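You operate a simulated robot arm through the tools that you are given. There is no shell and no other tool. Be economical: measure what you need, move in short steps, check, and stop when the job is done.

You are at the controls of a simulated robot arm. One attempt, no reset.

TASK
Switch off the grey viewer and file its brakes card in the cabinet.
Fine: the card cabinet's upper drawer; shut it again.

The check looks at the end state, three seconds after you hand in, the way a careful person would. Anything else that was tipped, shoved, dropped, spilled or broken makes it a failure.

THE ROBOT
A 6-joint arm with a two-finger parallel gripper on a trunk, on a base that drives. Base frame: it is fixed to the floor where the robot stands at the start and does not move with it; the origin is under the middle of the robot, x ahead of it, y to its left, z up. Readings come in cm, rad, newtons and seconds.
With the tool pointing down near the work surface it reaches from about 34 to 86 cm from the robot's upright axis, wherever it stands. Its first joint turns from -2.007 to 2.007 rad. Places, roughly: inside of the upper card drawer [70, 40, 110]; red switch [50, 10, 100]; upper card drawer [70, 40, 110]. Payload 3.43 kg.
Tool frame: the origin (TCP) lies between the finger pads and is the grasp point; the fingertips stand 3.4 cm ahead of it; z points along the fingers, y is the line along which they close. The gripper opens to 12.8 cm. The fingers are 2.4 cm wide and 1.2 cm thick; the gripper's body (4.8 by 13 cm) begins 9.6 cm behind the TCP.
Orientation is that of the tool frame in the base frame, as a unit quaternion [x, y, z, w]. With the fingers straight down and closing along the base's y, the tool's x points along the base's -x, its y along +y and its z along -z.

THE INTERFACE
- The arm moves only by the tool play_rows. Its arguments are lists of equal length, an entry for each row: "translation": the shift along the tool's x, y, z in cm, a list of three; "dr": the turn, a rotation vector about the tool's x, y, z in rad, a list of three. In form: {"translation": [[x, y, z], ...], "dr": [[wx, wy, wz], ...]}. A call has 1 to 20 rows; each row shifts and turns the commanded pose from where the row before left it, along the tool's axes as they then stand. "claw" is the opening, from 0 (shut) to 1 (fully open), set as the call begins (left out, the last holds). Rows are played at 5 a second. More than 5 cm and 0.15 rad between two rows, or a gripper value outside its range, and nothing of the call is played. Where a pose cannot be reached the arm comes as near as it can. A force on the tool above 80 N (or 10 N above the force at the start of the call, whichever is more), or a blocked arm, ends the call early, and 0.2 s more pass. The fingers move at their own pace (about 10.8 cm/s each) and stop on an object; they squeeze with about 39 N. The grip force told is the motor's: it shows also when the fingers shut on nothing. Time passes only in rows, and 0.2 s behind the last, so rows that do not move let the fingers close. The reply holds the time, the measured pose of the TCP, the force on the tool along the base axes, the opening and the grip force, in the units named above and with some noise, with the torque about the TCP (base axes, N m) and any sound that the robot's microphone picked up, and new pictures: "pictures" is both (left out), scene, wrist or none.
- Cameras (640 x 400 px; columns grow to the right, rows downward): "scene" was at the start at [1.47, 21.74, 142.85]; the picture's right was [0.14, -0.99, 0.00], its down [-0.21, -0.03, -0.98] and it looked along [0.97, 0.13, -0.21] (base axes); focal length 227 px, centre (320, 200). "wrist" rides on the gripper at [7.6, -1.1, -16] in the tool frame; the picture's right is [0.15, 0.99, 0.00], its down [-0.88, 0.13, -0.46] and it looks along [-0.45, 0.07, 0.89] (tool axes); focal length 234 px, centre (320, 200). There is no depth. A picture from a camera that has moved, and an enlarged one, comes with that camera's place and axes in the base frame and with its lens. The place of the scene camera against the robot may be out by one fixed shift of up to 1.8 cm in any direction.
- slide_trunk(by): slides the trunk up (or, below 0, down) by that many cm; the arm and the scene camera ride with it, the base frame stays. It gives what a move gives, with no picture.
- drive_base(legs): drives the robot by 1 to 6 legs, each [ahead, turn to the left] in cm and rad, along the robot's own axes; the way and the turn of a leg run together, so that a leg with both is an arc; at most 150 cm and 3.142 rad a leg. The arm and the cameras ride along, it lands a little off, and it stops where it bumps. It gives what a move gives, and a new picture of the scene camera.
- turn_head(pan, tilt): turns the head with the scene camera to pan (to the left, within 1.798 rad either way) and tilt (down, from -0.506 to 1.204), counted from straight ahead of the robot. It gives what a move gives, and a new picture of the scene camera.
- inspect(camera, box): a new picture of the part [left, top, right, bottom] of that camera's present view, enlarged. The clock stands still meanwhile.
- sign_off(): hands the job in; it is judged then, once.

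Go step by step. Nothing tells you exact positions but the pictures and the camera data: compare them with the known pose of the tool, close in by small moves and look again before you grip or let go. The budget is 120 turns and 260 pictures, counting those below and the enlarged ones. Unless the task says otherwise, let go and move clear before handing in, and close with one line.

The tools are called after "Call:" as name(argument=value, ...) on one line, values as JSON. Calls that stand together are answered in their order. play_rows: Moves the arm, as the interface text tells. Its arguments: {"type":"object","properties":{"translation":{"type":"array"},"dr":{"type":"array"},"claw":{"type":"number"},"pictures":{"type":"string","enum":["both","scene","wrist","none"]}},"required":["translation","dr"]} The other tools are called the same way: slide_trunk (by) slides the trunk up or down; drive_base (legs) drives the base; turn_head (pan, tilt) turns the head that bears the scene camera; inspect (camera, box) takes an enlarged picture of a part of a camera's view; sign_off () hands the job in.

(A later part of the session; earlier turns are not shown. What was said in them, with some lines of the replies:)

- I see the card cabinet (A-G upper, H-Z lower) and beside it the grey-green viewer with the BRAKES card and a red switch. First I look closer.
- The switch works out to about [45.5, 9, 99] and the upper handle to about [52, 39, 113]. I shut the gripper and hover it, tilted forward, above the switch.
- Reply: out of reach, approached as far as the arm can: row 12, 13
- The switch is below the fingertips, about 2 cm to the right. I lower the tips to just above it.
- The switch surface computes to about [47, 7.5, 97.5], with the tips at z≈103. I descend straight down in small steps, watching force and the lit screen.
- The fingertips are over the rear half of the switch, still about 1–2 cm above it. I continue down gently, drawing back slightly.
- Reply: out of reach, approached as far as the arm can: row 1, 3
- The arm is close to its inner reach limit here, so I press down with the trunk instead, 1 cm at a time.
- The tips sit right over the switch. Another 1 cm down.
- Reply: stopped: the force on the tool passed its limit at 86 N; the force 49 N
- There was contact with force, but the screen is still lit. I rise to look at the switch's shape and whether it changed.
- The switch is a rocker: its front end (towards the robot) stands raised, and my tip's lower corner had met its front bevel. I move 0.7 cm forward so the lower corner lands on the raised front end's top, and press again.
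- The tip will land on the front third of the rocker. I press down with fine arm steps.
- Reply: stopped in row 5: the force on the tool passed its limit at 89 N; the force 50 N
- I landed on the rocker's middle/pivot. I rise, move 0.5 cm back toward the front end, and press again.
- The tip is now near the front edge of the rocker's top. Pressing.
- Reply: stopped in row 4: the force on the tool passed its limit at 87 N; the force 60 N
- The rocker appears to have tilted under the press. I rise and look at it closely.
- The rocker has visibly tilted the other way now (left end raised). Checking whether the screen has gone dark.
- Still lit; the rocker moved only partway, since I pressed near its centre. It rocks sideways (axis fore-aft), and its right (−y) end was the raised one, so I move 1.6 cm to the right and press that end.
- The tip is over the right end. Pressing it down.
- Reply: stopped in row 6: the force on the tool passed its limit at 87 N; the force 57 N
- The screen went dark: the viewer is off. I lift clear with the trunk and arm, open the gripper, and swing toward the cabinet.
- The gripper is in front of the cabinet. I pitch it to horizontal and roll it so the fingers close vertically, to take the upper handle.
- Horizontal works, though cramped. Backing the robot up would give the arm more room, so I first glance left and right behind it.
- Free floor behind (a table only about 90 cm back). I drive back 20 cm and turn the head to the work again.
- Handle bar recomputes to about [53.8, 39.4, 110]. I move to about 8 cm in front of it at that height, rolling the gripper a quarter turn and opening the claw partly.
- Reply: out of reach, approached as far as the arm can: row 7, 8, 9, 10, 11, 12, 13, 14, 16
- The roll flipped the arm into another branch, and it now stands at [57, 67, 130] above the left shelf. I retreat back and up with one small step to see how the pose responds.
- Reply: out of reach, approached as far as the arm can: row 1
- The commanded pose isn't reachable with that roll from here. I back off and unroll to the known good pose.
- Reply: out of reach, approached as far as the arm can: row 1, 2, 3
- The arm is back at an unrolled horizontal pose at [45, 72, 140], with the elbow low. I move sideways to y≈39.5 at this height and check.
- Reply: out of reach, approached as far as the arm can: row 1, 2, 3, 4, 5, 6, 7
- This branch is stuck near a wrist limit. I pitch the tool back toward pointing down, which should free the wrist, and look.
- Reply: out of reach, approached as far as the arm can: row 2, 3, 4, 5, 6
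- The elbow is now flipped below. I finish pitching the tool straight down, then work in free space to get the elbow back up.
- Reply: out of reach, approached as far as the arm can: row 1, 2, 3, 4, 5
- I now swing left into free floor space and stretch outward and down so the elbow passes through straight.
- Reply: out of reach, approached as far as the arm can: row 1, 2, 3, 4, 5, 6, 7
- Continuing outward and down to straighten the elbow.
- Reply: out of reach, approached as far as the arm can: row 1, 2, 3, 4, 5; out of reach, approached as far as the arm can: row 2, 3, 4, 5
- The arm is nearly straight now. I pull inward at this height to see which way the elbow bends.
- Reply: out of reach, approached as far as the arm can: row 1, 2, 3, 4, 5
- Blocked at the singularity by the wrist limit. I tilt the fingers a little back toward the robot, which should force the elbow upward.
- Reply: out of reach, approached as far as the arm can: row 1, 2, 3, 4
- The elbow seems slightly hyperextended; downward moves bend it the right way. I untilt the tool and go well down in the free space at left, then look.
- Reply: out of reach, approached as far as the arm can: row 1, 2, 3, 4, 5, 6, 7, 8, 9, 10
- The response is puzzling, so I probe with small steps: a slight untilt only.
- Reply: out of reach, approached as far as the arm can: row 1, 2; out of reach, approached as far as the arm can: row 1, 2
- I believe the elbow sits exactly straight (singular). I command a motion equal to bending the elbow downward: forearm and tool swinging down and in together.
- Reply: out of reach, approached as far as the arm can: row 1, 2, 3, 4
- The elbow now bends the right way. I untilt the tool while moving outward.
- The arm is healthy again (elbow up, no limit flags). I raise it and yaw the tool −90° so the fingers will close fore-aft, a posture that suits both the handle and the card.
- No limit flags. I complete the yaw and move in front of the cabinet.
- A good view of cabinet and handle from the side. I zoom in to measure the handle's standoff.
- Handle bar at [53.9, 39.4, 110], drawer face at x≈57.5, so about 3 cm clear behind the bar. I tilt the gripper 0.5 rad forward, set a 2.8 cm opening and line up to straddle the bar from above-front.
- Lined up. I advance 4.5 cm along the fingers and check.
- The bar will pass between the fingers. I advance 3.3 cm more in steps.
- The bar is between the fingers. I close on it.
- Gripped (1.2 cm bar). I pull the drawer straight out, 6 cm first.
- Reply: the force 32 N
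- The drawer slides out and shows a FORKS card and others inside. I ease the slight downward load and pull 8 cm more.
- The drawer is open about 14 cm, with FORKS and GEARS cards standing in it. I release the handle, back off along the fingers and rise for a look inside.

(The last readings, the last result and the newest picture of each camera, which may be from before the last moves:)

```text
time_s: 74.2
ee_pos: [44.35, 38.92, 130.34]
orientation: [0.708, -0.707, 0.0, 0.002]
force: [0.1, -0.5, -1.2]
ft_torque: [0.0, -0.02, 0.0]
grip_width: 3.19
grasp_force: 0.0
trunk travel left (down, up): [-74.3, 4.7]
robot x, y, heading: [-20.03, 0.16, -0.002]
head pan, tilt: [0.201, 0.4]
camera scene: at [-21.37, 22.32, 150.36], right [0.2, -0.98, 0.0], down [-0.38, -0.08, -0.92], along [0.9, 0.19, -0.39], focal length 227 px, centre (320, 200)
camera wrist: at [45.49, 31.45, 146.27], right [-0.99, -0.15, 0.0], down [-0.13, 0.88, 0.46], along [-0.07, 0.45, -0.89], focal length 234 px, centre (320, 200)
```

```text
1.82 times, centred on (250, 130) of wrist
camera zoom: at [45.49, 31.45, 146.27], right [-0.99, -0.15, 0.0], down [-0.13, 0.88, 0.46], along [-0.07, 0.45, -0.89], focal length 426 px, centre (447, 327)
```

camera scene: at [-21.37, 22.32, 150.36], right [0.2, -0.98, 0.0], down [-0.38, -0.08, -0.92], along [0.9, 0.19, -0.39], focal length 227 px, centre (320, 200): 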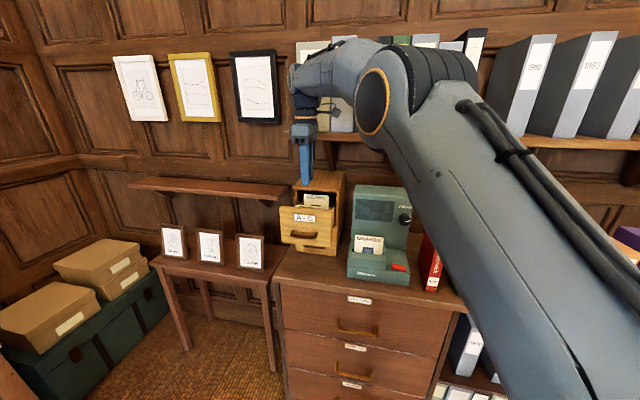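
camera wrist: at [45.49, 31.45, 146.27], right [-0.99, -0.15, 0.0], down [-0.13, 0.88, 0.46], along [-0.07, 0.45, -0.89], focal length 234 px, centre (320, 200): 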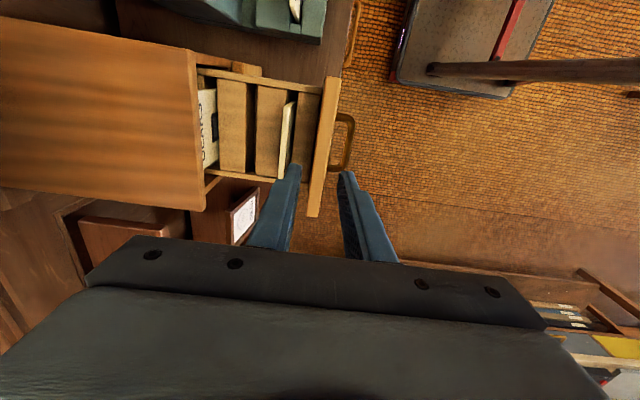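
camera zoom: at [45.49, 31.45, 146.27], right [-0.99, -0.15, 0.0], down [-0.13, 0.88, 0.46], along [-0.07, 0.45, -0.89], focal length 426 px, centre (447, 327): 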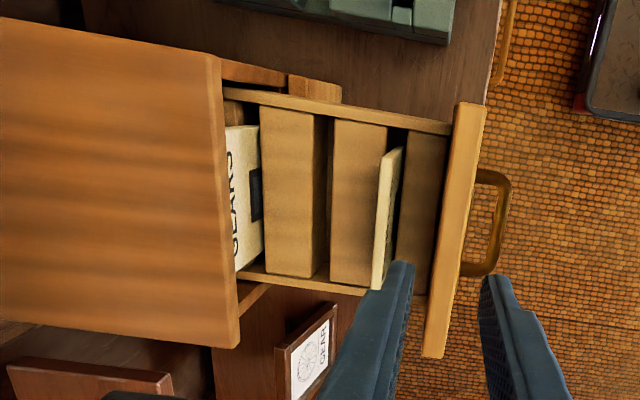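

The drawer has card slots: FORKS in front, an empty slot behind it (x≈53.5), then GEARS. I now move above the viewer to measure its card.

Call:
play_rows(translation=[[4.4, 0, -0.5], [4.4, 0, -0.5], [4.4, 0, 0], [4.4, 0, 0], [4.4, 0, 0], [0, 0, 0]], dr=[[0, 0, 0], [0, 0, 0], [0, 0, 0], [0, 0, 0], [0, 0, 0], [0, 0, 0]])

Call:
inspect(camera="scene", box=[330, 180, 430, 290])

```text
time_s: 75.6
ee_pos: [44.32, 17.27, 131.43]
orientation: [0.707, -0.707, -0.001, 0.0]
force: [-0.5, 0.2, 0.2]
ft_torque: [0.01, 0.0, 0.0]
grip_width: 3.19
grasp_force: 0.1
trunk travel left (down, up): [-74.3, 4.7]
robot x, y, heading: [-20.09, 0.22, 0.006]
head pan, tilt: [0.201, 0.4]
camera scene: at [-21.4, 22.27, 150.37], right [0.2, -0.98, 0.0], down [-0.38, -0.08, -0.92], along [0.9, 0.19, -0.39], focal length 227 px, centre (320, 200)
camera wrist: at [45.41, 9.76, 147.5], right [-0.99, -0.15, 0.0], down [-0.13, 0.88, 0.46], along [-0.07, 0.45, -0.89], focal length 234 px, centre (320, 200)
```

scene: 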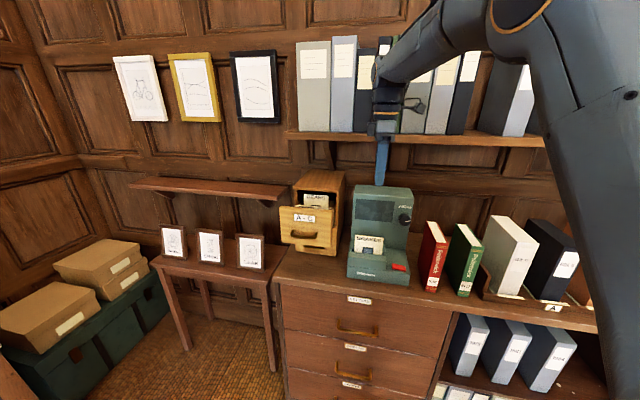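
wrist: 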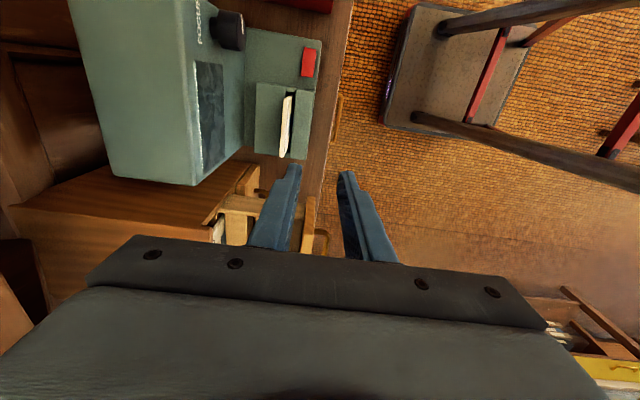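

```text
3.64 times, centred on (380, 235) of scene
camera zoom: at [-21.4, 22.27, 150.37], right [0.2, -0.98, 0.0], down [-0.38, -0.08, -0.92], along [0.9, 0.19, -0.39], focal length 826 px, centre (102, 73)
```

zoom: 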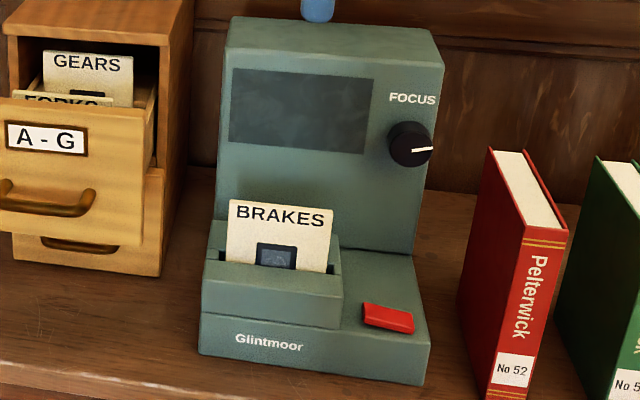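

Call:
inspect(camera="wrist", box=[220, 70, 340, 180])

```text
3.64 times, centred on (280, 125) of wrist
camera zoom: at [45.41, 9.76, 147.5], right [-0.99, -0.15, 0.0], down [-0.13, 0.88, 0.46], along [-0.07, 0.45, -0.89], focal length 852 px, centre (466, 473)
```

zoom: 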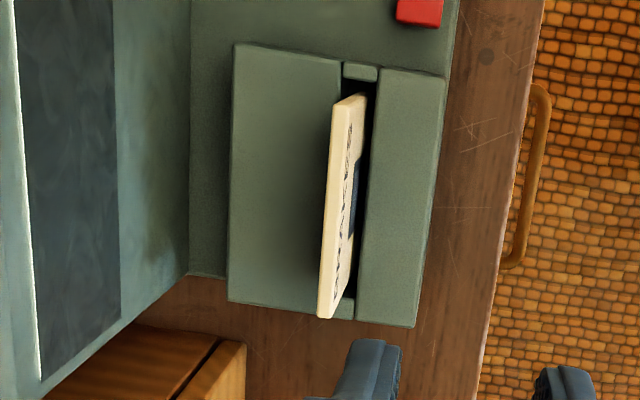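

The card's top edge runs from [50.2, 13, 106.3] to [50.5, 23, 106.1], parallel to y, and about 0.7 cm thick. I move above its middle and descend partway.

Call:
play_rows(translation=[[-0.4, -3, 0], [-0.4, -2.9, 0], [0, 0, 4.2], [0, 0, 4.2], [0, 0, 4.2], [0, 0, 4.2], [0, 0, 0]], dr=[[0, 0, 0], [0, 0, 0], [0, 0, 0], [0, 0, 0], [0, 0, 0], [0, 0, 0], [0, 0, 0]], pictures="wrist")

Call:
inspect(camera="wrist", box=[220, 70, 420, 260])

Call:
inspect(camera="scene", box=[330, 180, 430, 290])

```text
time_s: 77.2
ee_pos: [50.21, 18.01, 114.42]
orientation: [0.708, -0.706, -0.001, 0.001]
force: [-0.4, -0.1, -0.4]
ft_torque: [-0.01, 0.02, -0.02]
grip_width: 3.23
grasp_force: 0.0
trunk travel left (down, up): [-74.3, 4.7]
robot x, y, heading: [-20.12, -0.11, -0.001]
head pan, tilt: [0.201, 0.4]
camera wrist: at [51.34, 10.46, 130.5], right [-0.99, -0.15, 0.0], down [-0.13, 0.88, 0.46], along [-0.07, 0.45, -0.89], focal length 234 px, centre (320, 200)
```

wrist: 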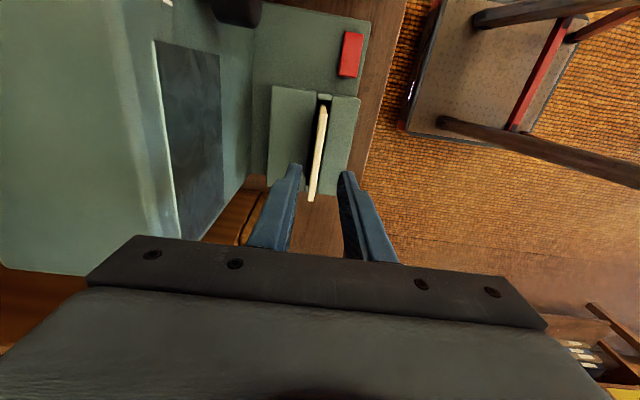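

```text
2.11 times, centred on (320, 165) of wrist
camera zoom: at [51.34, 10.46, 130.5], right [-0.99, -0.15, 0.0], down [-0.13, 0.88, 0.46], along [-0.07, 0.45, -0.89], focal length 493 px, centre (320, 274)
```

zoom: 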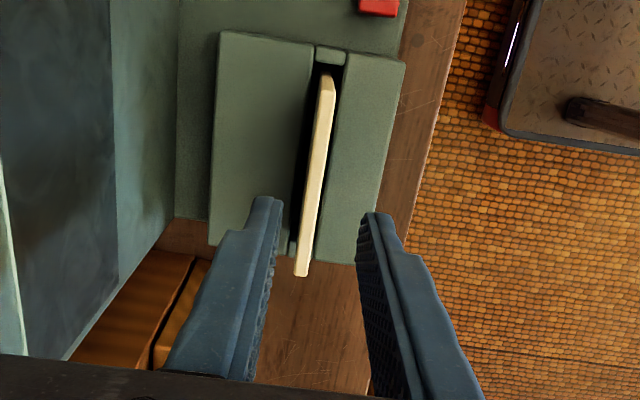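

```text
3.64 times, centred on (380, 235) of scene
camera zoom: at [-21.37, 22.3, 150.37], right [0.2, -0.98, 0.0], down [-0.38, -0.08, -0.92], along [0.9, 0.19, -0.39], focal length 826 px, centre (102, 73)
```

zoom: 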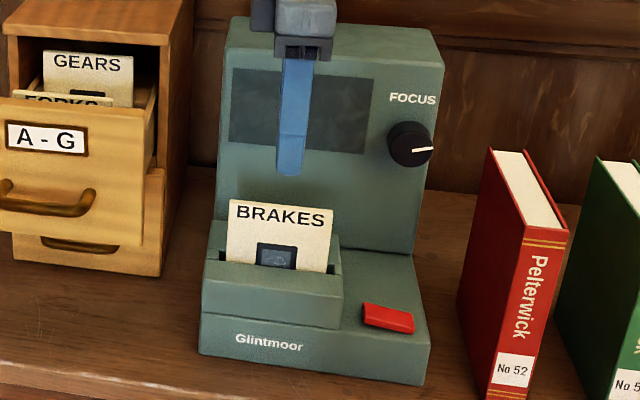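

Alignment is good (card at x≈50.5, between the fingers). I descend the remaining 7.6 cm with a 0.3 cm forward correction.

Call:
play_rows(translation=[[0.2, -0.3, 2.5], [0, 0, 2.5], [0, 0, 2.6], [0, 0, 0]], dr=[[0, 0, 0], [0, 0, 0], [0, 0, 0], [0, 0, 0]], pictures="none")

Call:
inspect(camera="wrist", box=[220, 70, 420, 260])

Call:
inspect(camera="scene", box=[330, 180, 430, 290])

```text
time_s: 78.2
ee_pos: [50.4, 17.74, 106.98]
orientation: [0.707, -0.707, -0.002, 0.001]
force: [-0.1, 0.1, -0.4]
ft_torque: [-0.02, -0.02, -0.01]
grip_width: 3.22
grasp_force: 0.1
trunk travel left (down, up): [-74.3, 4.7]
robot x, y, heading: [-19.85, -0.38, 0.001]
head pan, tilt: [0.201, 0.4]
```

```text
2.11 times, centred on (320, 165) of wrist
camera zoom: at [51.54, 10.28, 122.95], right [-0.99, -0.15, 0.0], down [-0.13, 0.88, 0.46], along [-0.07, 0.45, -0.89], focal length 493 px, centre (320, 274)
```

zoom: 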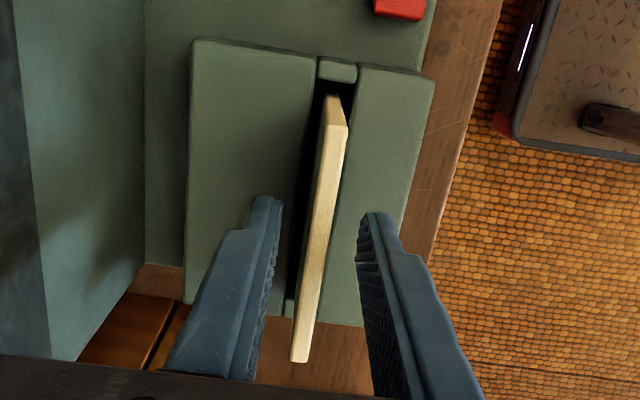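

```text
3.64 times, centred on (380, 235) of scene
camera zoom: at [-21.38, 22.3, 150.37], right [0.2, -0.98, 0.0], down [-0.38, -0.08, -0.92], along [0.9, 0.19, -0.39], focal length 826 px, centre (102, 73)
```

zoom: 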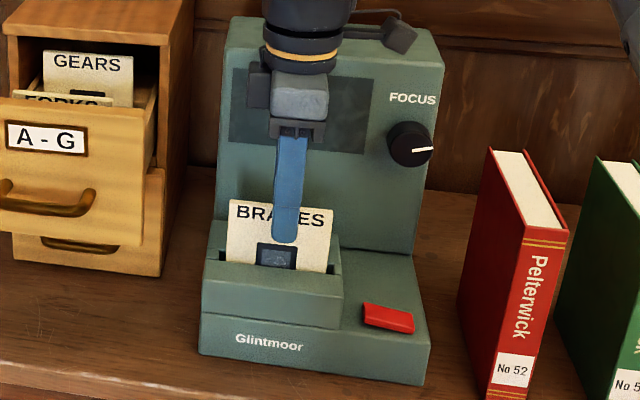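

The card is centred between the fingers. I close on it.

Call:
play_rows(translation=[[0, 0, 0], [0, 0, 0], [0, 0, 0], [0, 0, 0]], dr=[[0, 0, 0], [0, 0, 0], [0, 0, 0], [0, 0, 0]], claw=0, pictures="none")

Call:
inspect(camera="wrist", box=[220, 70, 420, 260])

```text
time_s: 79.2
ee_pos: [50.42, 17.76, 107.04]
orientation: [0.708, -0.707, -0.001, 0.001]
force: [0.2, -1.0, -0.7]
ft_torque: [-0.02, 0.01, 0.0]
grip_width: 0.66
grasp_force: 39.4
trunk travel left (down, up): [-74.3, 4.7]
robot x, y, heading: [-19.84, -0.06, 0.004]
head pan, tilt: [0.201, 0.4]
```

```text
2.11 times, centred on (320, 165) of wrist
camera zoom: at [51.54, 10.27, 122.96], right [-0.99, -0.15, 0.0], down [-0.13, 0.88, 0.46], along [-0.07, 0.45, -0.89], focal length 493 px, centre (320, 274)
```

zoom: 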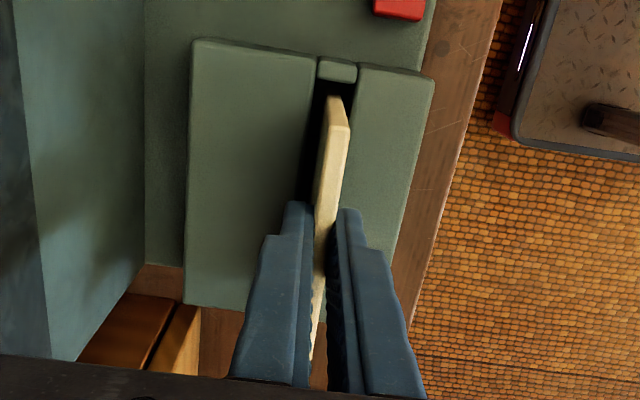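

Gripped (0.66 cm). I lift the card straight out.

Call:
play_rows(translation=[[0, 0, -1], [0, 0, -1.5], [0, 0, -2.5], [0, 0, -4], [0, 0, -4.5], [0, 0, -4.5], [0, 0, -4], [0, 0, 0]], dr=[[0, 0, 0], [0, 0, 0], [0, 0, 0], [0, 0, 0], [0, 0, 0], [0, 0, 0], [0, 0, 0], [0, 0, 0]], pictures="wrist")

Call:
inspect(camera="scene", box=[270, 120, 430, 290])

```text
time_s: 81.0
ee_pos: [50.33, 17.74, 128.98]
orientation: [0.708, -0.707, 0.0, 0.001]
force: [0.9, -0.2, 0.3]
ft_torque: [0.0, -0.01, -0.05]
grip_width: 0.7
grasp_force: 38.8
trunk travel left (down, up): [-74.3, 4.7]
robot x, y, heading: [-20.1, -0.24, 0.001]
head pan, tilt: [0.201, 0.4]
camera wrist: at [51.47, 10.25, 145.02], right [-0.99, -0.15, 0.0], down [-0.13, 0.88, 0.46], along [-0.07, 0.45, -0.89], focal length 234 px, centre (320, 200)
```

wrist: 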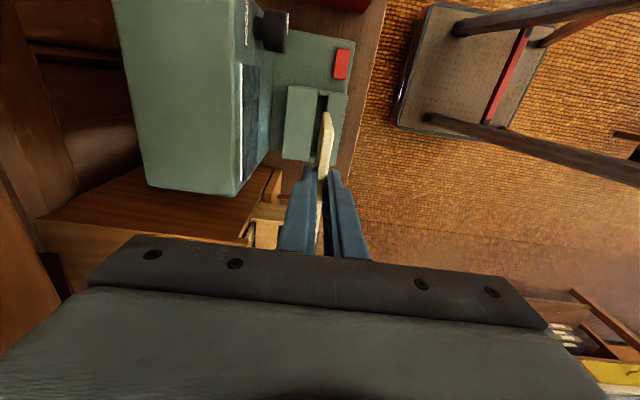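

```text
2.35 times, centred on (350, 205) of scene
camera zoom: at [-21.4, 22.29, 150.37], right [0.2, -0.98, 0.0], down [-0.38, -0.08, -0.92], along [0.9, 0.19, -0.39], focal length 534 px, centre (249, 188)
```

zoom: 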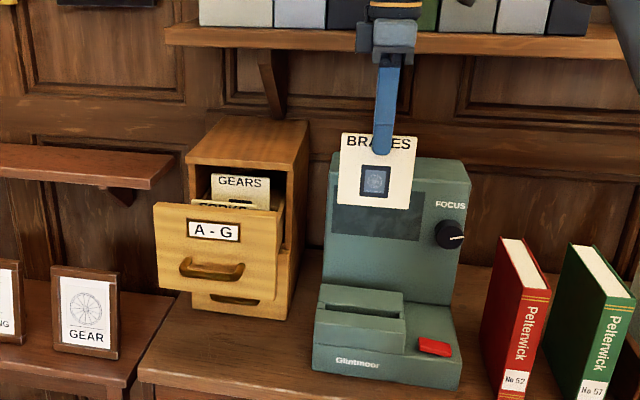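

Card is free of the viewer, held level; its bottom is about 10 cm below the TCP. I carry it left to above the drawer.

Call:
play_rows(translation=[[0, 0, -2.5], [-4.2, 0, 0], [-4.2, 0, 0], [-4.2, 0, 0], [-4.2, 0, 0], [-4.2, 0, 0], [0, 0, 0]], dr=[[0, 0, 0], [0, 0, 0], [0, 0, 0], [0, 0, 0], [0, 0, 0], [0, 0, 0], [0, 0, 0]], pictures="wrist")

Call:
inspect(camera="wrist", box=[200, 50, 360, 190])

Call:
inspect(camera="scene", box=[260, 120, 380, 260])

```text
time_s: 82.6
ee_pos: [48.89, 37.83, 130.63]
orientation: [0.708, -0.706, 0.001, 0.001]
force: [1.0, -0.3, -0.6]
ft_torque: [-0.02, 0.02, -0.03]
grip_width: 0.69
grasp_force: 39.0
out of reach, approached as far as the arm can: row 5, 6
trunk travel left (down, up): [-74.3, 4.7]
robot x, y, heading: [-19.87, 0.09, -0.001]
head pan, tilt: [0.201, 0.4]
camera wrist: at [50.0, 30.35, 146.71], right [-0.99, -0.15, 0.0], down [-0.13, 0.88, 0.45], along [-0.07, 0.45, -0.89], focal length 234 px, centre (320, 200)
```

wrist: 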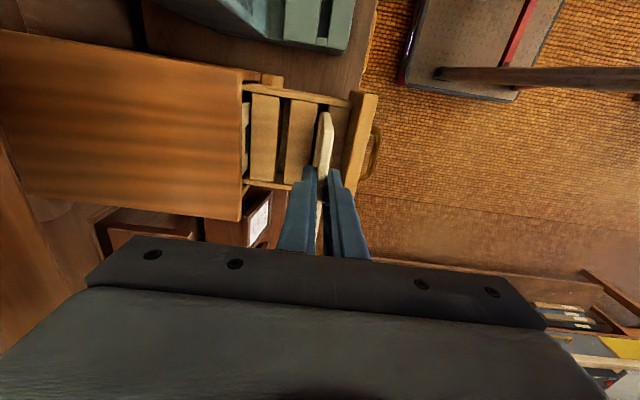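

```text
2.86 times, centred on (280, 120) of wrist
camera zoom: at [50.0, 30.35, 146.71], right [-0.99, -0.15, 0.0], down [-0.13, 0.88, 0.45], along [-0.07, 0.45, -0.89], focal length 669 px, centre (434, 429)
```

zoom: 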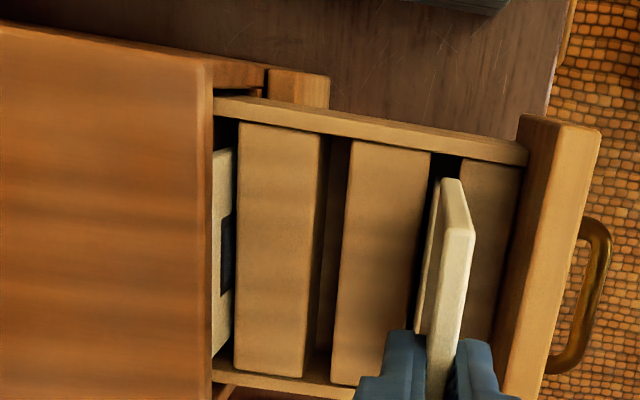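

```text
2.86 times, centred on (320, 190) of scene
camera zoom: at [-21.36, 22.34, 150.36], right [0.2, -0.98, 0.0], down [-0.38, -0.08, -0.92], along [0.9, 0.19, -0.39], focal length 649 px, centre (320, 229)
```

zoom: 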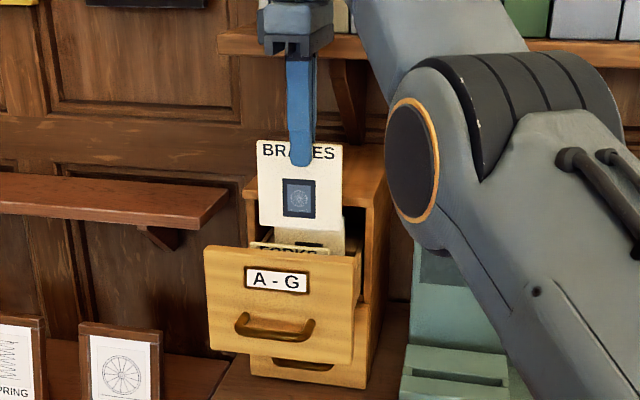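

The target slot (between the middle blocks) is at x≈54.3, y≈39.7, with block tops at z≈110. The arm is at its outer limit, so I pull the hand back 6 cm and drive the base forward 10 cm.

Call:
play_rows(translation=[[0, 3, 0], [0, 3, 0], [0, 0, 0]], dr=[[0, 0, 0], [0, 0, 0], [0, 0, 0]], pictures="none")

Call:
drive_base(legs=[[9, 0]])

Call:
inspect(camera="wrist", box=[200, 50, 360, 190])

```text
time_s: 83.4
ee_pos: [42.76, 37.82, 130.78]
orientation: [0.708, -0.706, 0.0, -0.001]
force: [-0.3, 0.3, -0.8]
ft_torque: [0.0, -0.03, 0.02]
grip_width: 0.66
grasp_force: 38.9
trunk travel left (down, up): [-74.3, 4.7]
robot x, y, heading: [-20.03, 0.4, -0.0]
head pan, tilt: [0.201, 0.4]
```

```text
time_s: 84.5
ee_pos: [51.75, 37.76, 130.8]
orientation: [-0.707, 0.707, 0.0, -0.001]
force: [0.4, 0.5, -0.7]
ft_torque: [-0.01, -0.02, 0.0]
grip_width: 0.68
grasp_force: 38.8
trunk travel left (down, up): [-74.3, 4.7]
robot x, y, heading: [-11.02, 0.21, 0.003]
head pan, tilt: [0.201, 0.4]
camera scene: at [-12.36, 22.32, 150.37], right [0.2, -0.98, 0.0], down [-0.38, -0.08, -0.92], along [0.9, 0.19, -0.39], focal length 227 px, centre (320, 200)
```

scene: 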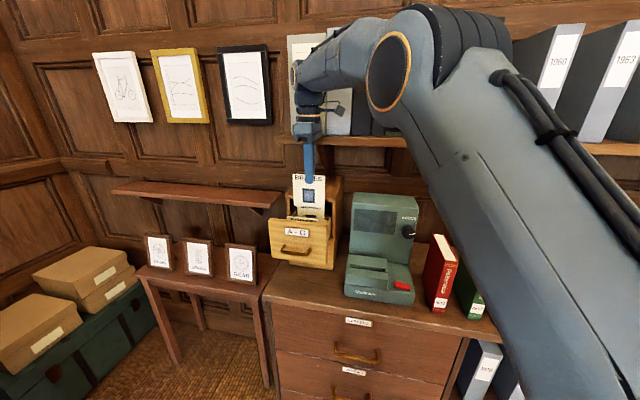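

```text
2.86 times, centred on (280, 120) of wrist
camera zoom: at [52.93, 30.13, 146.85], right [-0.99, -0.15, 0.0], down [-0.13, 0.88, 0.46], along [-0.07, 0.45, -0.89], focal length 669 px, centre (434, 429)
```

zoom: 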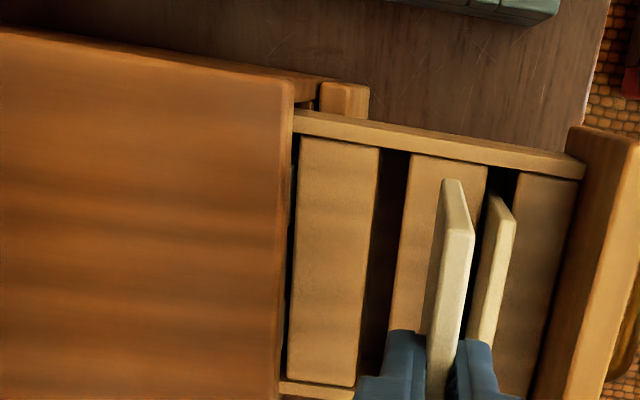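

Slot re-measured at x≈54.3. I shift over it and lower until the card's bottom is just above the block tops.

Call:
play_rows(translation=[[-1.8, -2.5, 0], [0, 0, 0], [0, 0, 3], [0, 0, 3], [0, 0, 2.5], [0, 0, 0]], dr=[[0, 0, 0], [0, 0, 0], [0, 0, 0], [0, 0, 0], [0, 0, 0], [0, 0, 0]], pictures="none")

Call:
inspect(camera="wrist", box=[200, 50, 400, 220])

Call:
inspect(camera="scene", box=[250, 140, 370, 280])

```text
time_s: 85.9
ee_pos: [54.42, 39.57, 122.06]
orientation: [-0.707, 0.707, 0.0, 0.0]
force: [-0.4, 0.1, -0.4]
ft_torque: [0.0, 0.01, -0.02]
grip_width: 0.68
grasp_force: 39.6
trunk travel left (down, up): [-74.3, 4.7]
robot x, y, heading: [-11.0, 0.45, 0.005]
head pan, tilt: [0.201, 0.4]
```

```text
2.35 times, centred on (300, 135) of wrist
camera zoom: at [55.47, 32.01, 138.17], right [-0.99, -0.15, 0.0], down [-0.13, 0.88, 0.46], along [-0.07, 0.45, -0.89], focal length 551 px, centre (367, 353)
```

zoom: 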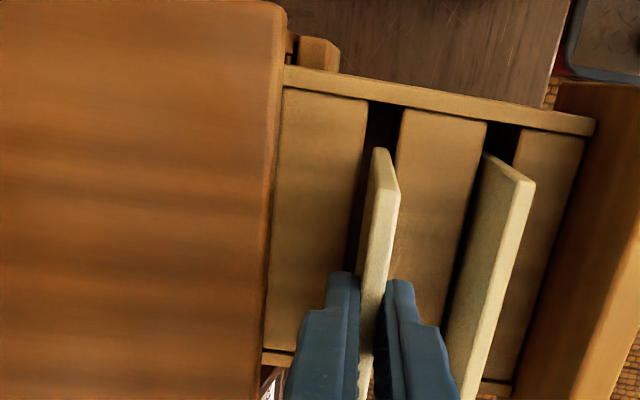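

```text
2.86 times, centred on (310, 210) of scene
camera zoom: at [-12.33, 22.32, 150.36], right [0.2, -0.98, 0.0], down [-0.38, -0.08, -0.92], along [0.9, 0.19, -0.39], focal length 649 px, centre (349, 171)
```

zoom: 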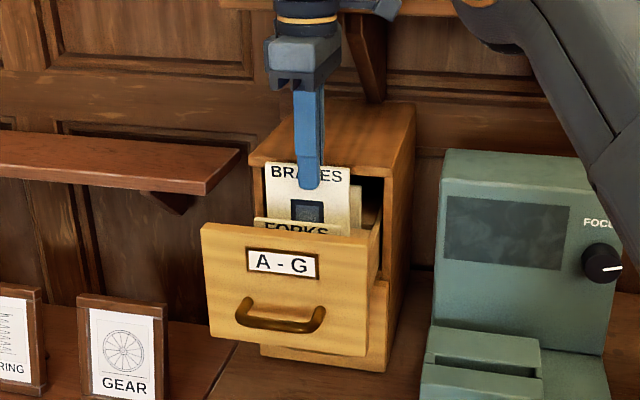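

The card's lower end lines up with the slot. I lower gently in small steps.

Call:
play_rows(translation=[[0, 0, 1], [0, 0, 1], [0, 0, 0.8], [0, 0, 0.7], [0, 0, 0]], dr=[[0, 0, 0], [0, 0, 0], [0, 0, 0], [0, 0, 0], [0, 0, 0]], pictures="none")

Call:
inspect(camera="wrist", box=[200, 50, 400, 220])

```text
time_s: 87.1
ee_pos: [54.27, 39.39, 118.66]
orientation: [-0.707, 0.707, 0.0, -0.002]
force: [0.7, 0.0, -0.1]
ft_torque: [0.0, 0.01, 0.03]
grip_width: 0.68
grasp_force: 38.8
trunk travel left (down, up): [-74.3, 4.7]
robot x, y, heading: [-11.06, 0.11, 0.005]
head pan, tilt: [0.201, 0.4]
```

```text
2.35 times, centred on (300, 135) of wrist
camera zoom: at [55.46, 31.94, 134.72], right [-0.99, -0.15, 0.0], down [-0.13, 0.88, 0.46], along [-0.07, 0.45, -0.89], focal length 551 px, centre (367, 353)
```

zoom: 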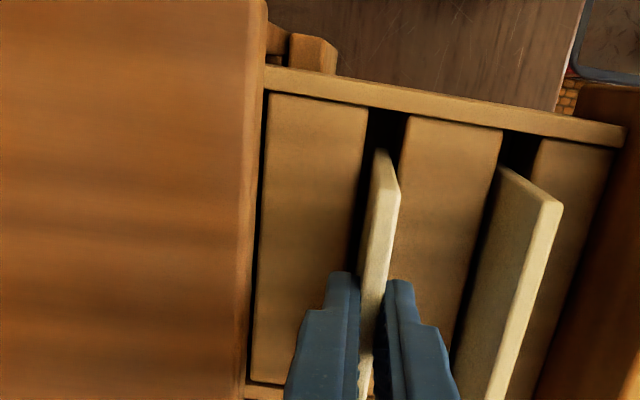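

It is sliding into the slot without contact. I lower the last bit in 0.4 cm steps.

Call:
play_rows(translation=[[0, 0, 0.4], [0, 0, 0.4], [0, 0, 0.4], [0, 0, 0]], dr=[[0, 0, 0], [0, 0, 0], [0, 0, 0], [0, 0, 0]], pictures="none")

Call:
inspect(camera="wrist", box=[200, 50, 400, 220])

Call:
inspect(camera="scene", box=[250, 140, 370, 280])

```text
time_s: 88.1
ee_pos: [54.46, 39.48, 117.58]
orientation: [-0.707, 0.707, 0.001, 0.0]
force: [-0.4, 1.6, 6.1]
ft_torque: [0.0, 0.06, 0.01]
grip_width: 0.67
grasp_force: 39.2
trunk travel left (down, up): [-74.3, 4.7]
robot x, y, heading: [-11.01, -0.11, -0.006]
head pan, tilt: [0.201, 0.4]
```

```text
2.35 times, centred on (300, 135) of wrist
camera zoom: at [55.42, 31.89, 133.61], right [-0.99, -0.15, 0.0], down [-0.13, 0.88, 0.46], along [-0.07, 0.45, -0.89], focal length 551 px, centre (367, 353)
```

zoom: 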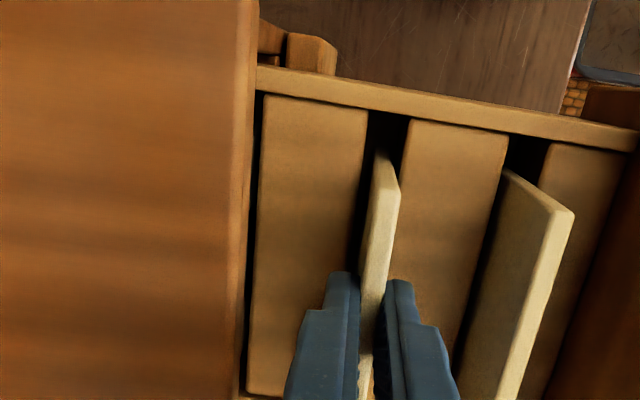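

```text
2.86 times, centred on (310, 210) of scene
camera zoom: at [-12.36, 22.31, 150.37], right [0.2, -0.98, 0.0], down [-0.38, -0.08, -0.92], along [0.9, 0.19, -0.39], focal length 649 px, centre (349, 171)
```

zoom: 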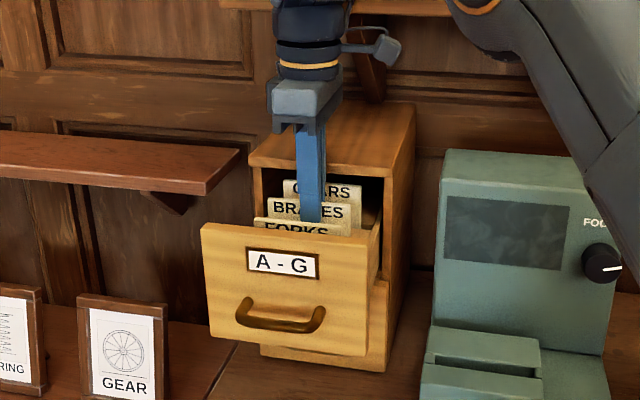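

The card rests on the drawer floor (6 N), in line with its neighbours. I release with a small opening and rise.

Call:
play_rows(translation=[[0, 0, 0], [0, 0, 0], [0, 0, -1.5], [0, 0, -3], [0, 0, -4], [0, 0, -4], [0, 0, 0]], dr=[[0, 0, 0], [0, 0, 0], [0, 0, 0], [0, 0, 0], [0, 0, 0], [0, 0, 0], [0, 0, 0]], claw=0.2, pictures="none")

Call:
inspect(camera="wrist", box=[200, 50, 400, 220])

Call:
inspect(camera="scene", box=[250, 140, 370, 280])

```text
time_s: 89.7
ee_pos: [54.41, 39.53, 130.17]
orientation: [-0.707, 0.708, 0.001, 0.0]
force: [0.2, -0.5, 0.3]
ft_torque: [0.02, 0.01, 0.0]
grip_width: 2.56
grasp_force: 0.0
trunk travel left (down, up): [-74.3, 4.7]
robot x, y, heading: [-10.74, -0.16, 0.001]
head pan, tilt: [0.201, 0.4]
```

```text
2.35 times, centred on (300, 135) of wrist
camera zoom: at [55.45, 31.89, 146.2], right [-0.99, -0.15, 0.0], down [-0.13, 0.88, 0.46], along [-0.07, 0.45, -0.89], focal length 551 px, centre (367, 353)
```

zoom: 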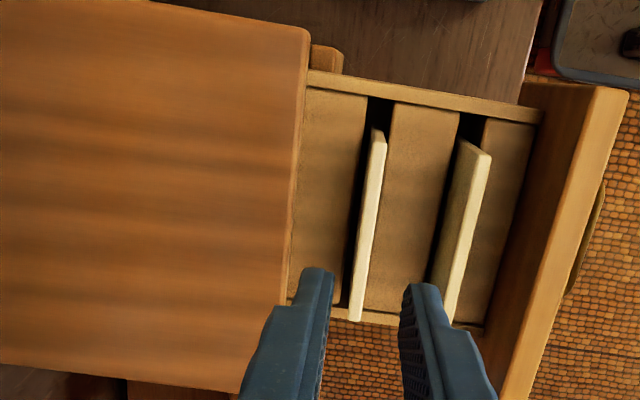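

```text
2.86 times, centred on (310, 210) of scene
camera zoom: at [-12.34, 22.31, 150.37], right [0.2, -0.98, 0.0], down [-0.38, -0.08, -0.92], along [0.9, 0.19, -0.39], focal length 649 px, centre (349, 171)
```

zoom: 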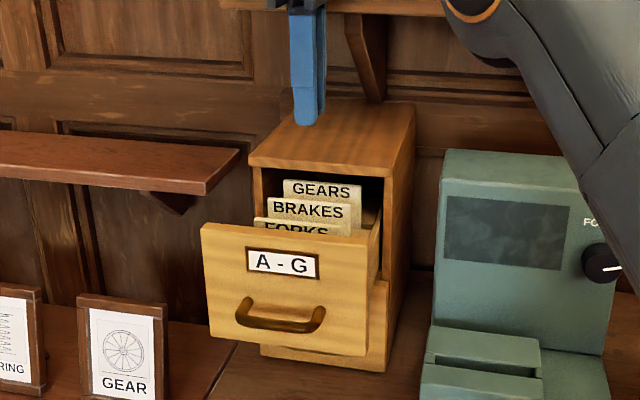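

BRAKES stands neatly between FORKS and GEARS. Now to shut the drawer: I pull the raised hand back, shut the fingers, and drive forward 6 cm to keep within reach.

Call:
play_rows(translation=[[0, 4.3, 0], [0, 4.3, 0], [0, 4.3, 0], [0, 4.3, 0], [0, 4.3, 0], [0, 0, 0]], dr=[[0, 0, 0], [0, 0, 0], [0, 0, 0], [0, 0, 0], [0, 0, 0], [0, 0, 0]], claw=0, pictures="none")

Call:
drive_base(legs=[[6, 0]])

Call:
inspect(camera="wrist", box=[120, 20, 400, 230])

```text
time_s: 91.1
ee_pos: [32.7, 39.41, 130.02]
orientation: [-0.707, 0.707, 0.001, 0.0]
force: [-0.7, 0.4, 0.4]
ft_torque: [-0.02, -0.05, 0.02]
grip_width: 0.0
grasp_force: 33.2
trunk travel left (down, up): [-74.3, 4.7]
robot x, y, heading: [-10.84, -0.19, 0.007]
head pan, tilt: [0.201, 0.4]
```

```text
time_s: 92.1
ee_pos: [38.67, 39.29, 129.95]
orientation: [0.708, -0.706, -0.001, 0.0]
force: [-0.9, 0.2, 0.7]
ft_torque: [0.01, 0.0, 0.0]
grip_width: 0.0
grasp_force: 33.0
trunk travel left (down, up): [-74.3, 4.7]
robot x, y, heading: [-5.32, 0.12, 0.007]
head pan, tilt: [0.201, 0.4]
camera scene: at [-6.43, 22.34, 150.37], right [0.2, -0.98, 0.0], down [-0.38, -0.08, -0.92], along [0.9, 0.19, -0.39], focal length 227 px, centre (320, 200)
```

scene: 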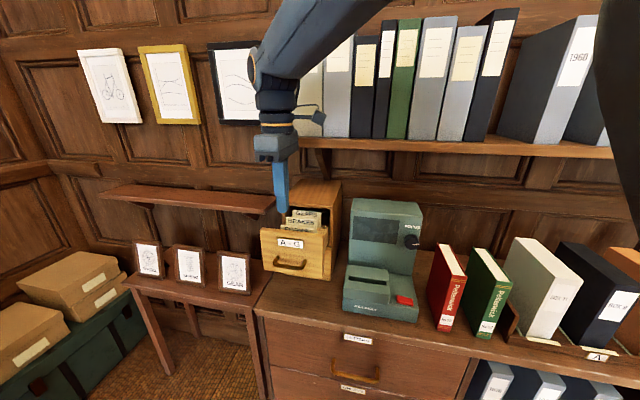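

```text
1.90 times, centred on (260, 125) of wrist
camera zoom: at [39.82, 31.87, 146.02], right [-0.99, -0.15, 0.0], down [-0.13, 0.88, 0.46], along [-0.07, 0.45, -0.89], focal length 446 px, centre (434, 343)
```

zoom: 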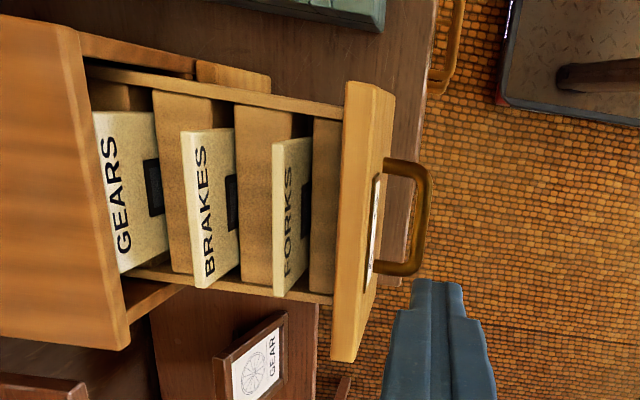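

The face front is at x≈42–43; fingers at 38.7. I step back 0.8 cm and lower to z≈116.5, above the handle bar.

Call:
play_rows(translation=[[0, 0.8, 0], [0, 0, 3.5], [0, 0, 3.5], [0, 0, 3.5], [0, 0, 2.8], [0, 0, 0]], dr=[[0, 0, 0], [0, 0, 0], [0, 0, 0], [0, 0, 0], [0, 0, 0], [0, 0, 0]], pictures="wrist")

Call:
inspect(camera="scene", box=[230, 160, 350, 300])

```text
time_s: 93.5
ee_pos: [37.77, 39.4, 116.58]
orientation: [-0.707, 0.707, 0.0, 0.0]
force: [-0.5, 0.2, 0.1]
ft_torque: [-0.02, 0.03, -0.03]
grip_width: 0.0
grasp_force: 32.7
trunk travel left (down, up): [-74.3, 4.7]
robot x, y, heading: [-5.13, -0.15, 0.008]
head pan, tilt: [0.201, 0.4]
camera wrist: at [38.94, 31.87, 132.6], right [-0.99, -0.15, 0.0], down [-0.13, 0.88, 0.46], along [-0.07, 0.45, -0.89], focal length 234 px, centre (320, 200)
```

wrist: 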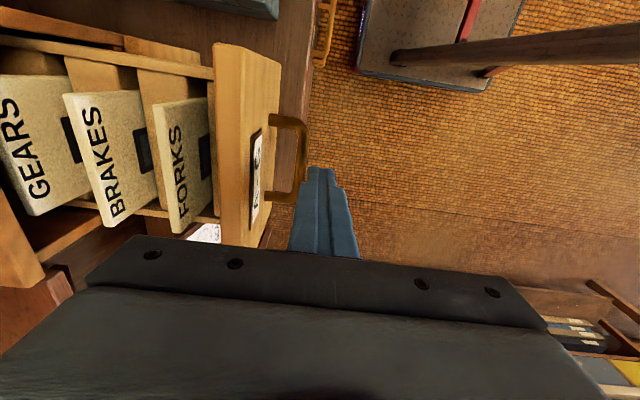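

```text
2.86 times, centred on (290, 230) of scene
camera zoom: at [-6.39, 22.35, 150.36], right [0.2, -0.98, 0.0], down [-0.38, -0.08, -0.92], along [0.9, 0.19, -0.39], focal length 649 px, centre (406, 114)
```

zoom: 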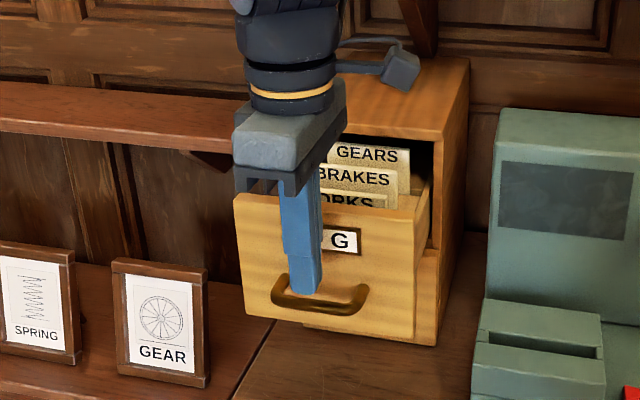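

Clear path. I push the drawer in, 15 cm first.

Call:
play_rows(translation=[[0, -1.5, 0], [0, -1.5, 0], [0, -1, 0], [0, -1, 0], [0, -2, 0], [0, -2, 0], [0, -2, 0], [0, -2, 0], [0, -2, 0], [0, 0, 0]], dr=[[0, 0, 0], [0, 0, 0], [0, 0, 0], [0, 0, 0], [0, 0, 0], [0, 0, 0], [0, 0, 0], [0, 0, 0], [0, 0, 0], [0, 0, 0]], pictures="both")

```text
time_s: 95.7
ee_pos: [53.04, 39.3, 116.74]
orientation: [0.709, -0.706, 0.0, 0.001]
force: [0.0, 0.4, -0.3]
ft_torque: [0.02, -0.01, -0.03]
grip_width: 0.02
grasp_force: 33.2
trunk travel left (down, up): [-74.3, 4.7]
robot x, y, heading: [-4.93, -0.14, 0.0]
head pan, tilt: [0.201, 0.4]
camera scene: at [-6.38, 22.34, 150.37], right [0.2, -0.98, 0.0], down [-0.38, -0.08, -0.92], along [0.9, 0.19, -0.39], focal length 227 px, centre (320, 200)
camera wrist: at [54.14, 31.72, 132.71], right [-0.99, -0.15, 0.0], down [-0.13, 0.88, 0.46], along [-0.07, 0.45, -0.89], focal length 234 px, centre (320, 200)
```

scene: 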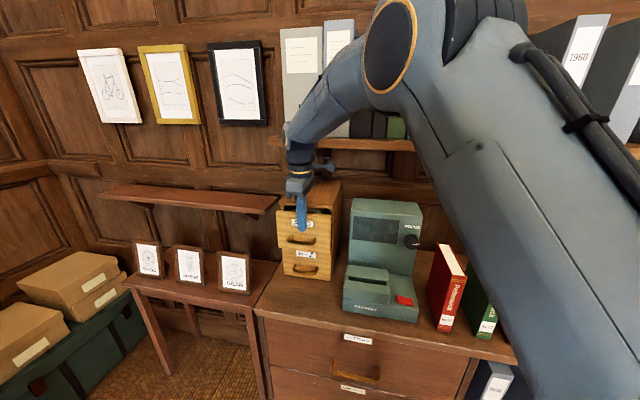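
wrist: 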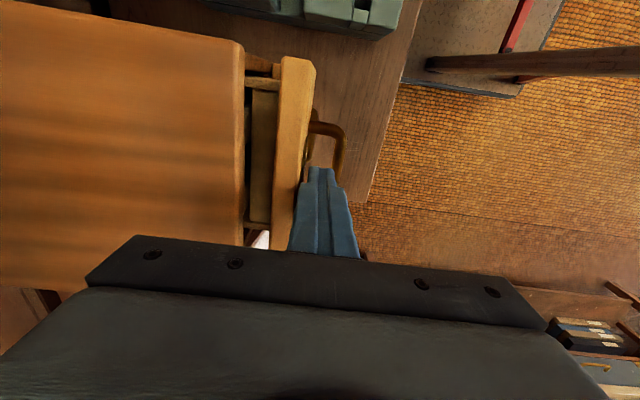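

Nearly shut, about 3 cm left. I push on in small steps until it stops.

Call:
play_rows(translation=[[0, -0.7, 0], [0, -0.7, 0], [0, -0.6, 0], [0, -0.5, 0], [0, -0.4, 0], [0, -0.3, 0], [0, -0.3, 0], [0, 0, 0]], dr=[[0, 0, 0], [0, 0, 0], [0, 0, 0], [0, 0, 0], [0, 0, 0], [0, 0, 0], [0, 0, 0], [0, 0, 0]], pictures="wrist")

Call:
inspect(camera="wrist", box=[200, 30, 360, 230])

```text
time_s: 97.5
ee_pos: [56.07, 39.46, 116.7]
orientation: [0.708, -0.706, 0.0, 0.002]
force: [-26.2, -6.5, -1.2]
ft_torque: [0.1, -0.28, -0.42]
grip_width: 0.0
grasp_force: 33.4
trunk travel left (down, up): [-74.3, 4.7]
robot x, y, heading: [-5.1, 0.01, 0.004]
head pan, tilt: [0.201, 0.4]
camera wrist: at [57.27, 31.9, 132.7], right [-0.99, -0.15, 0.0], down [-0.13, 0.88, 0.45], along [-0.07, 0.45, -0.89], focal length 234 px, centre (320, 200)
```

wrist: 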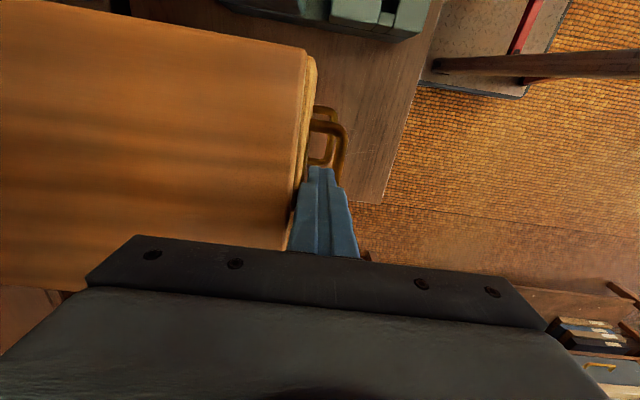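

```text
2.00 times, centred on (280, 130) of wrist
camera zoom: at [57.27, 31.9, 132.7], right [-0.99, -0.15, 0.0], down [-0.13, 0.88, 0.45], along [-0.07, 0.45, -0.89], focal length 468 px, centre (400, 340)
```

zoom: 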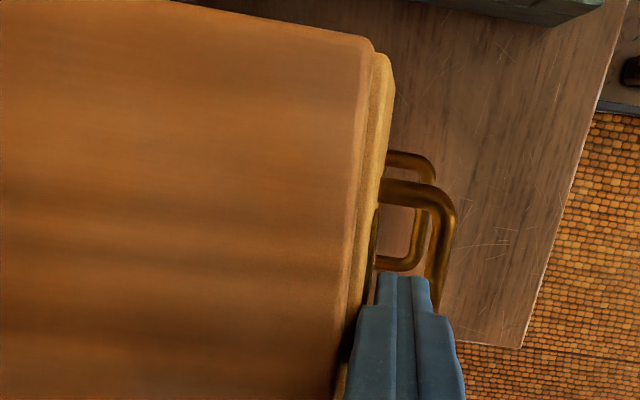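

The drawer met its stop (26 N) and looks flush. I back off, rise and look.

Call:
play_rows(translation=[[0, 1.5, 0], [0, 4, 0], [0, 4.5, 0], [0, 4.5, 0], [0, 0, -4], [0, 0, -4], [0, 4, -3], [0, 0, 0]], dr=[[0, 0, 0], [0, 0, 0], [0, 0, 0], [0, 0, 0], [0, 0, 0], [0, 0, 0], [0, 0, 0], [0, 0, 0]])

Call:
inspect(camera="scene", box=[260, 170, 460, 330])

Call:
inspect(camera="wrist", box=[40, 10, 280, 230])

```text
time_s: 99.3
ee_pos: [37.92, 39.34, 127.74]
orientation: [0.708, -0.706, 0.0, 0.001]
force: [-0.3, -0.8, 0.0]
ft_torque: [0.01, -0.04, 0.01]
grip_width: 0.0
grasp_force: 33.4
trunk travel left (down, up): [-74.3, 4.7]
robot x, y, heading: [-5.17, -0.13, 0.002]
head pan, tilt: [0.201, 0.4]
camera scene: at [-6.42, 22.31, 150.37], right [0.2, -0.98, 0.0], down [-0.38, -0.08, -0.92], along [0.9, 0.19, -0.39], focal length 227 px, centre (320, 200)
camera wrist: at [39.01, 31.81, 143.77], right [-0.99, -0.15, 0.0], down [-0.13, 0.88, 0.46], along [-0.07, 0.45, -0.89], focal length 234 px, centre (320, 200)
```

scene: 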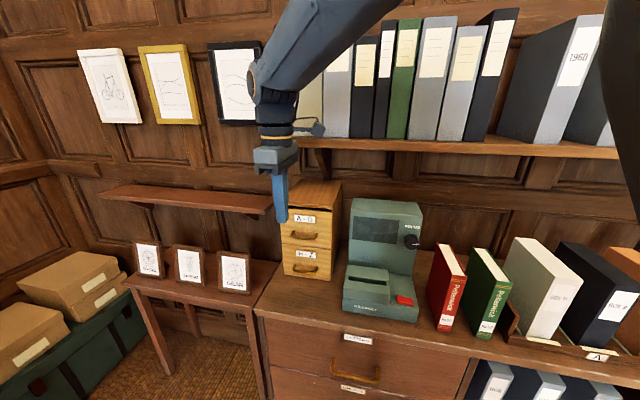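
wrist: 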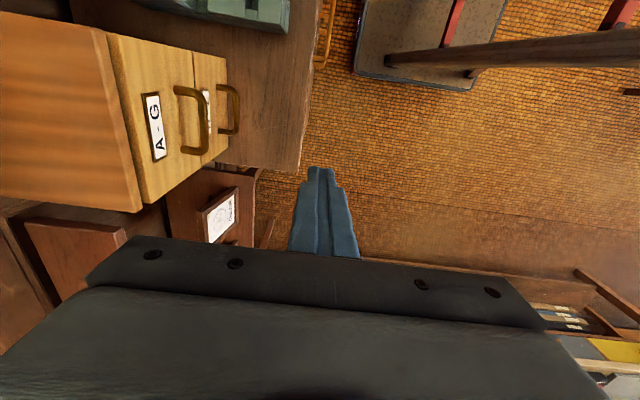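

```text
2.50 times, centred on (360, 250) of scene
camera zoom: at [-6.42, 22.31, 150.37], right [0.2, -0.98, 0.0], down [-0.38, -0.08, -0.92], along [0.9, 0.19, -0.39], focal length 568 px, centre (220, 75)
```

zoom: 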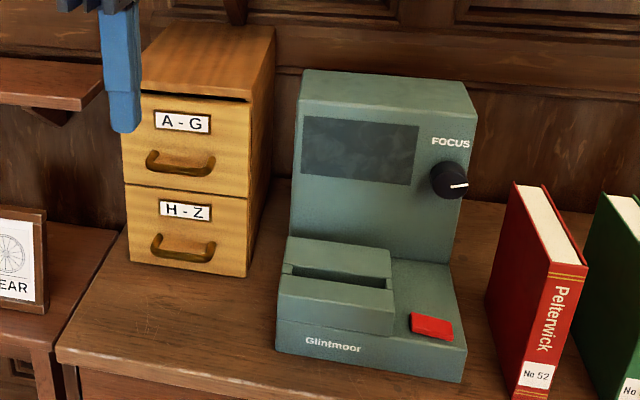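

```text
1.82 times, centred on (160, 120) of wrist
camera zoom: at [39.01, 31.81, 143.77], right [-0.99, -0.15, 0.0], down [-0.13, 0.88, 0.46], along [-0.07, 0.45, -0.89], focal length 426 px, centre (611, 346)
```

zoom: 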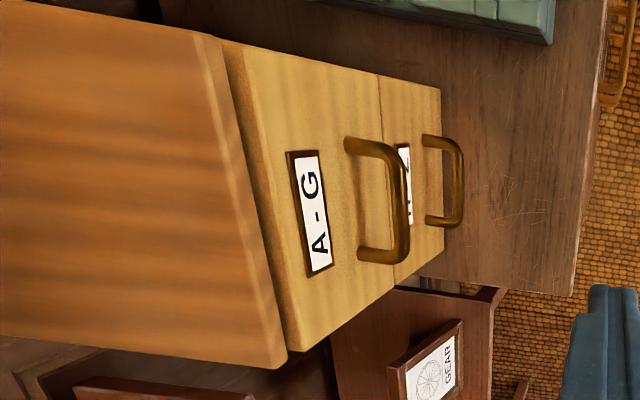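

The screen is dark, the drawer is flush with the one below, and everything else stands where it was. The arm is clear, so I hand in.

Call:
sign_off()

```text
The job is handed in.
```

The grey viewer is switched off, its brakes card stands in the upper (A–G) drawer between FORKS and GEARS, and that drawer is shut again.
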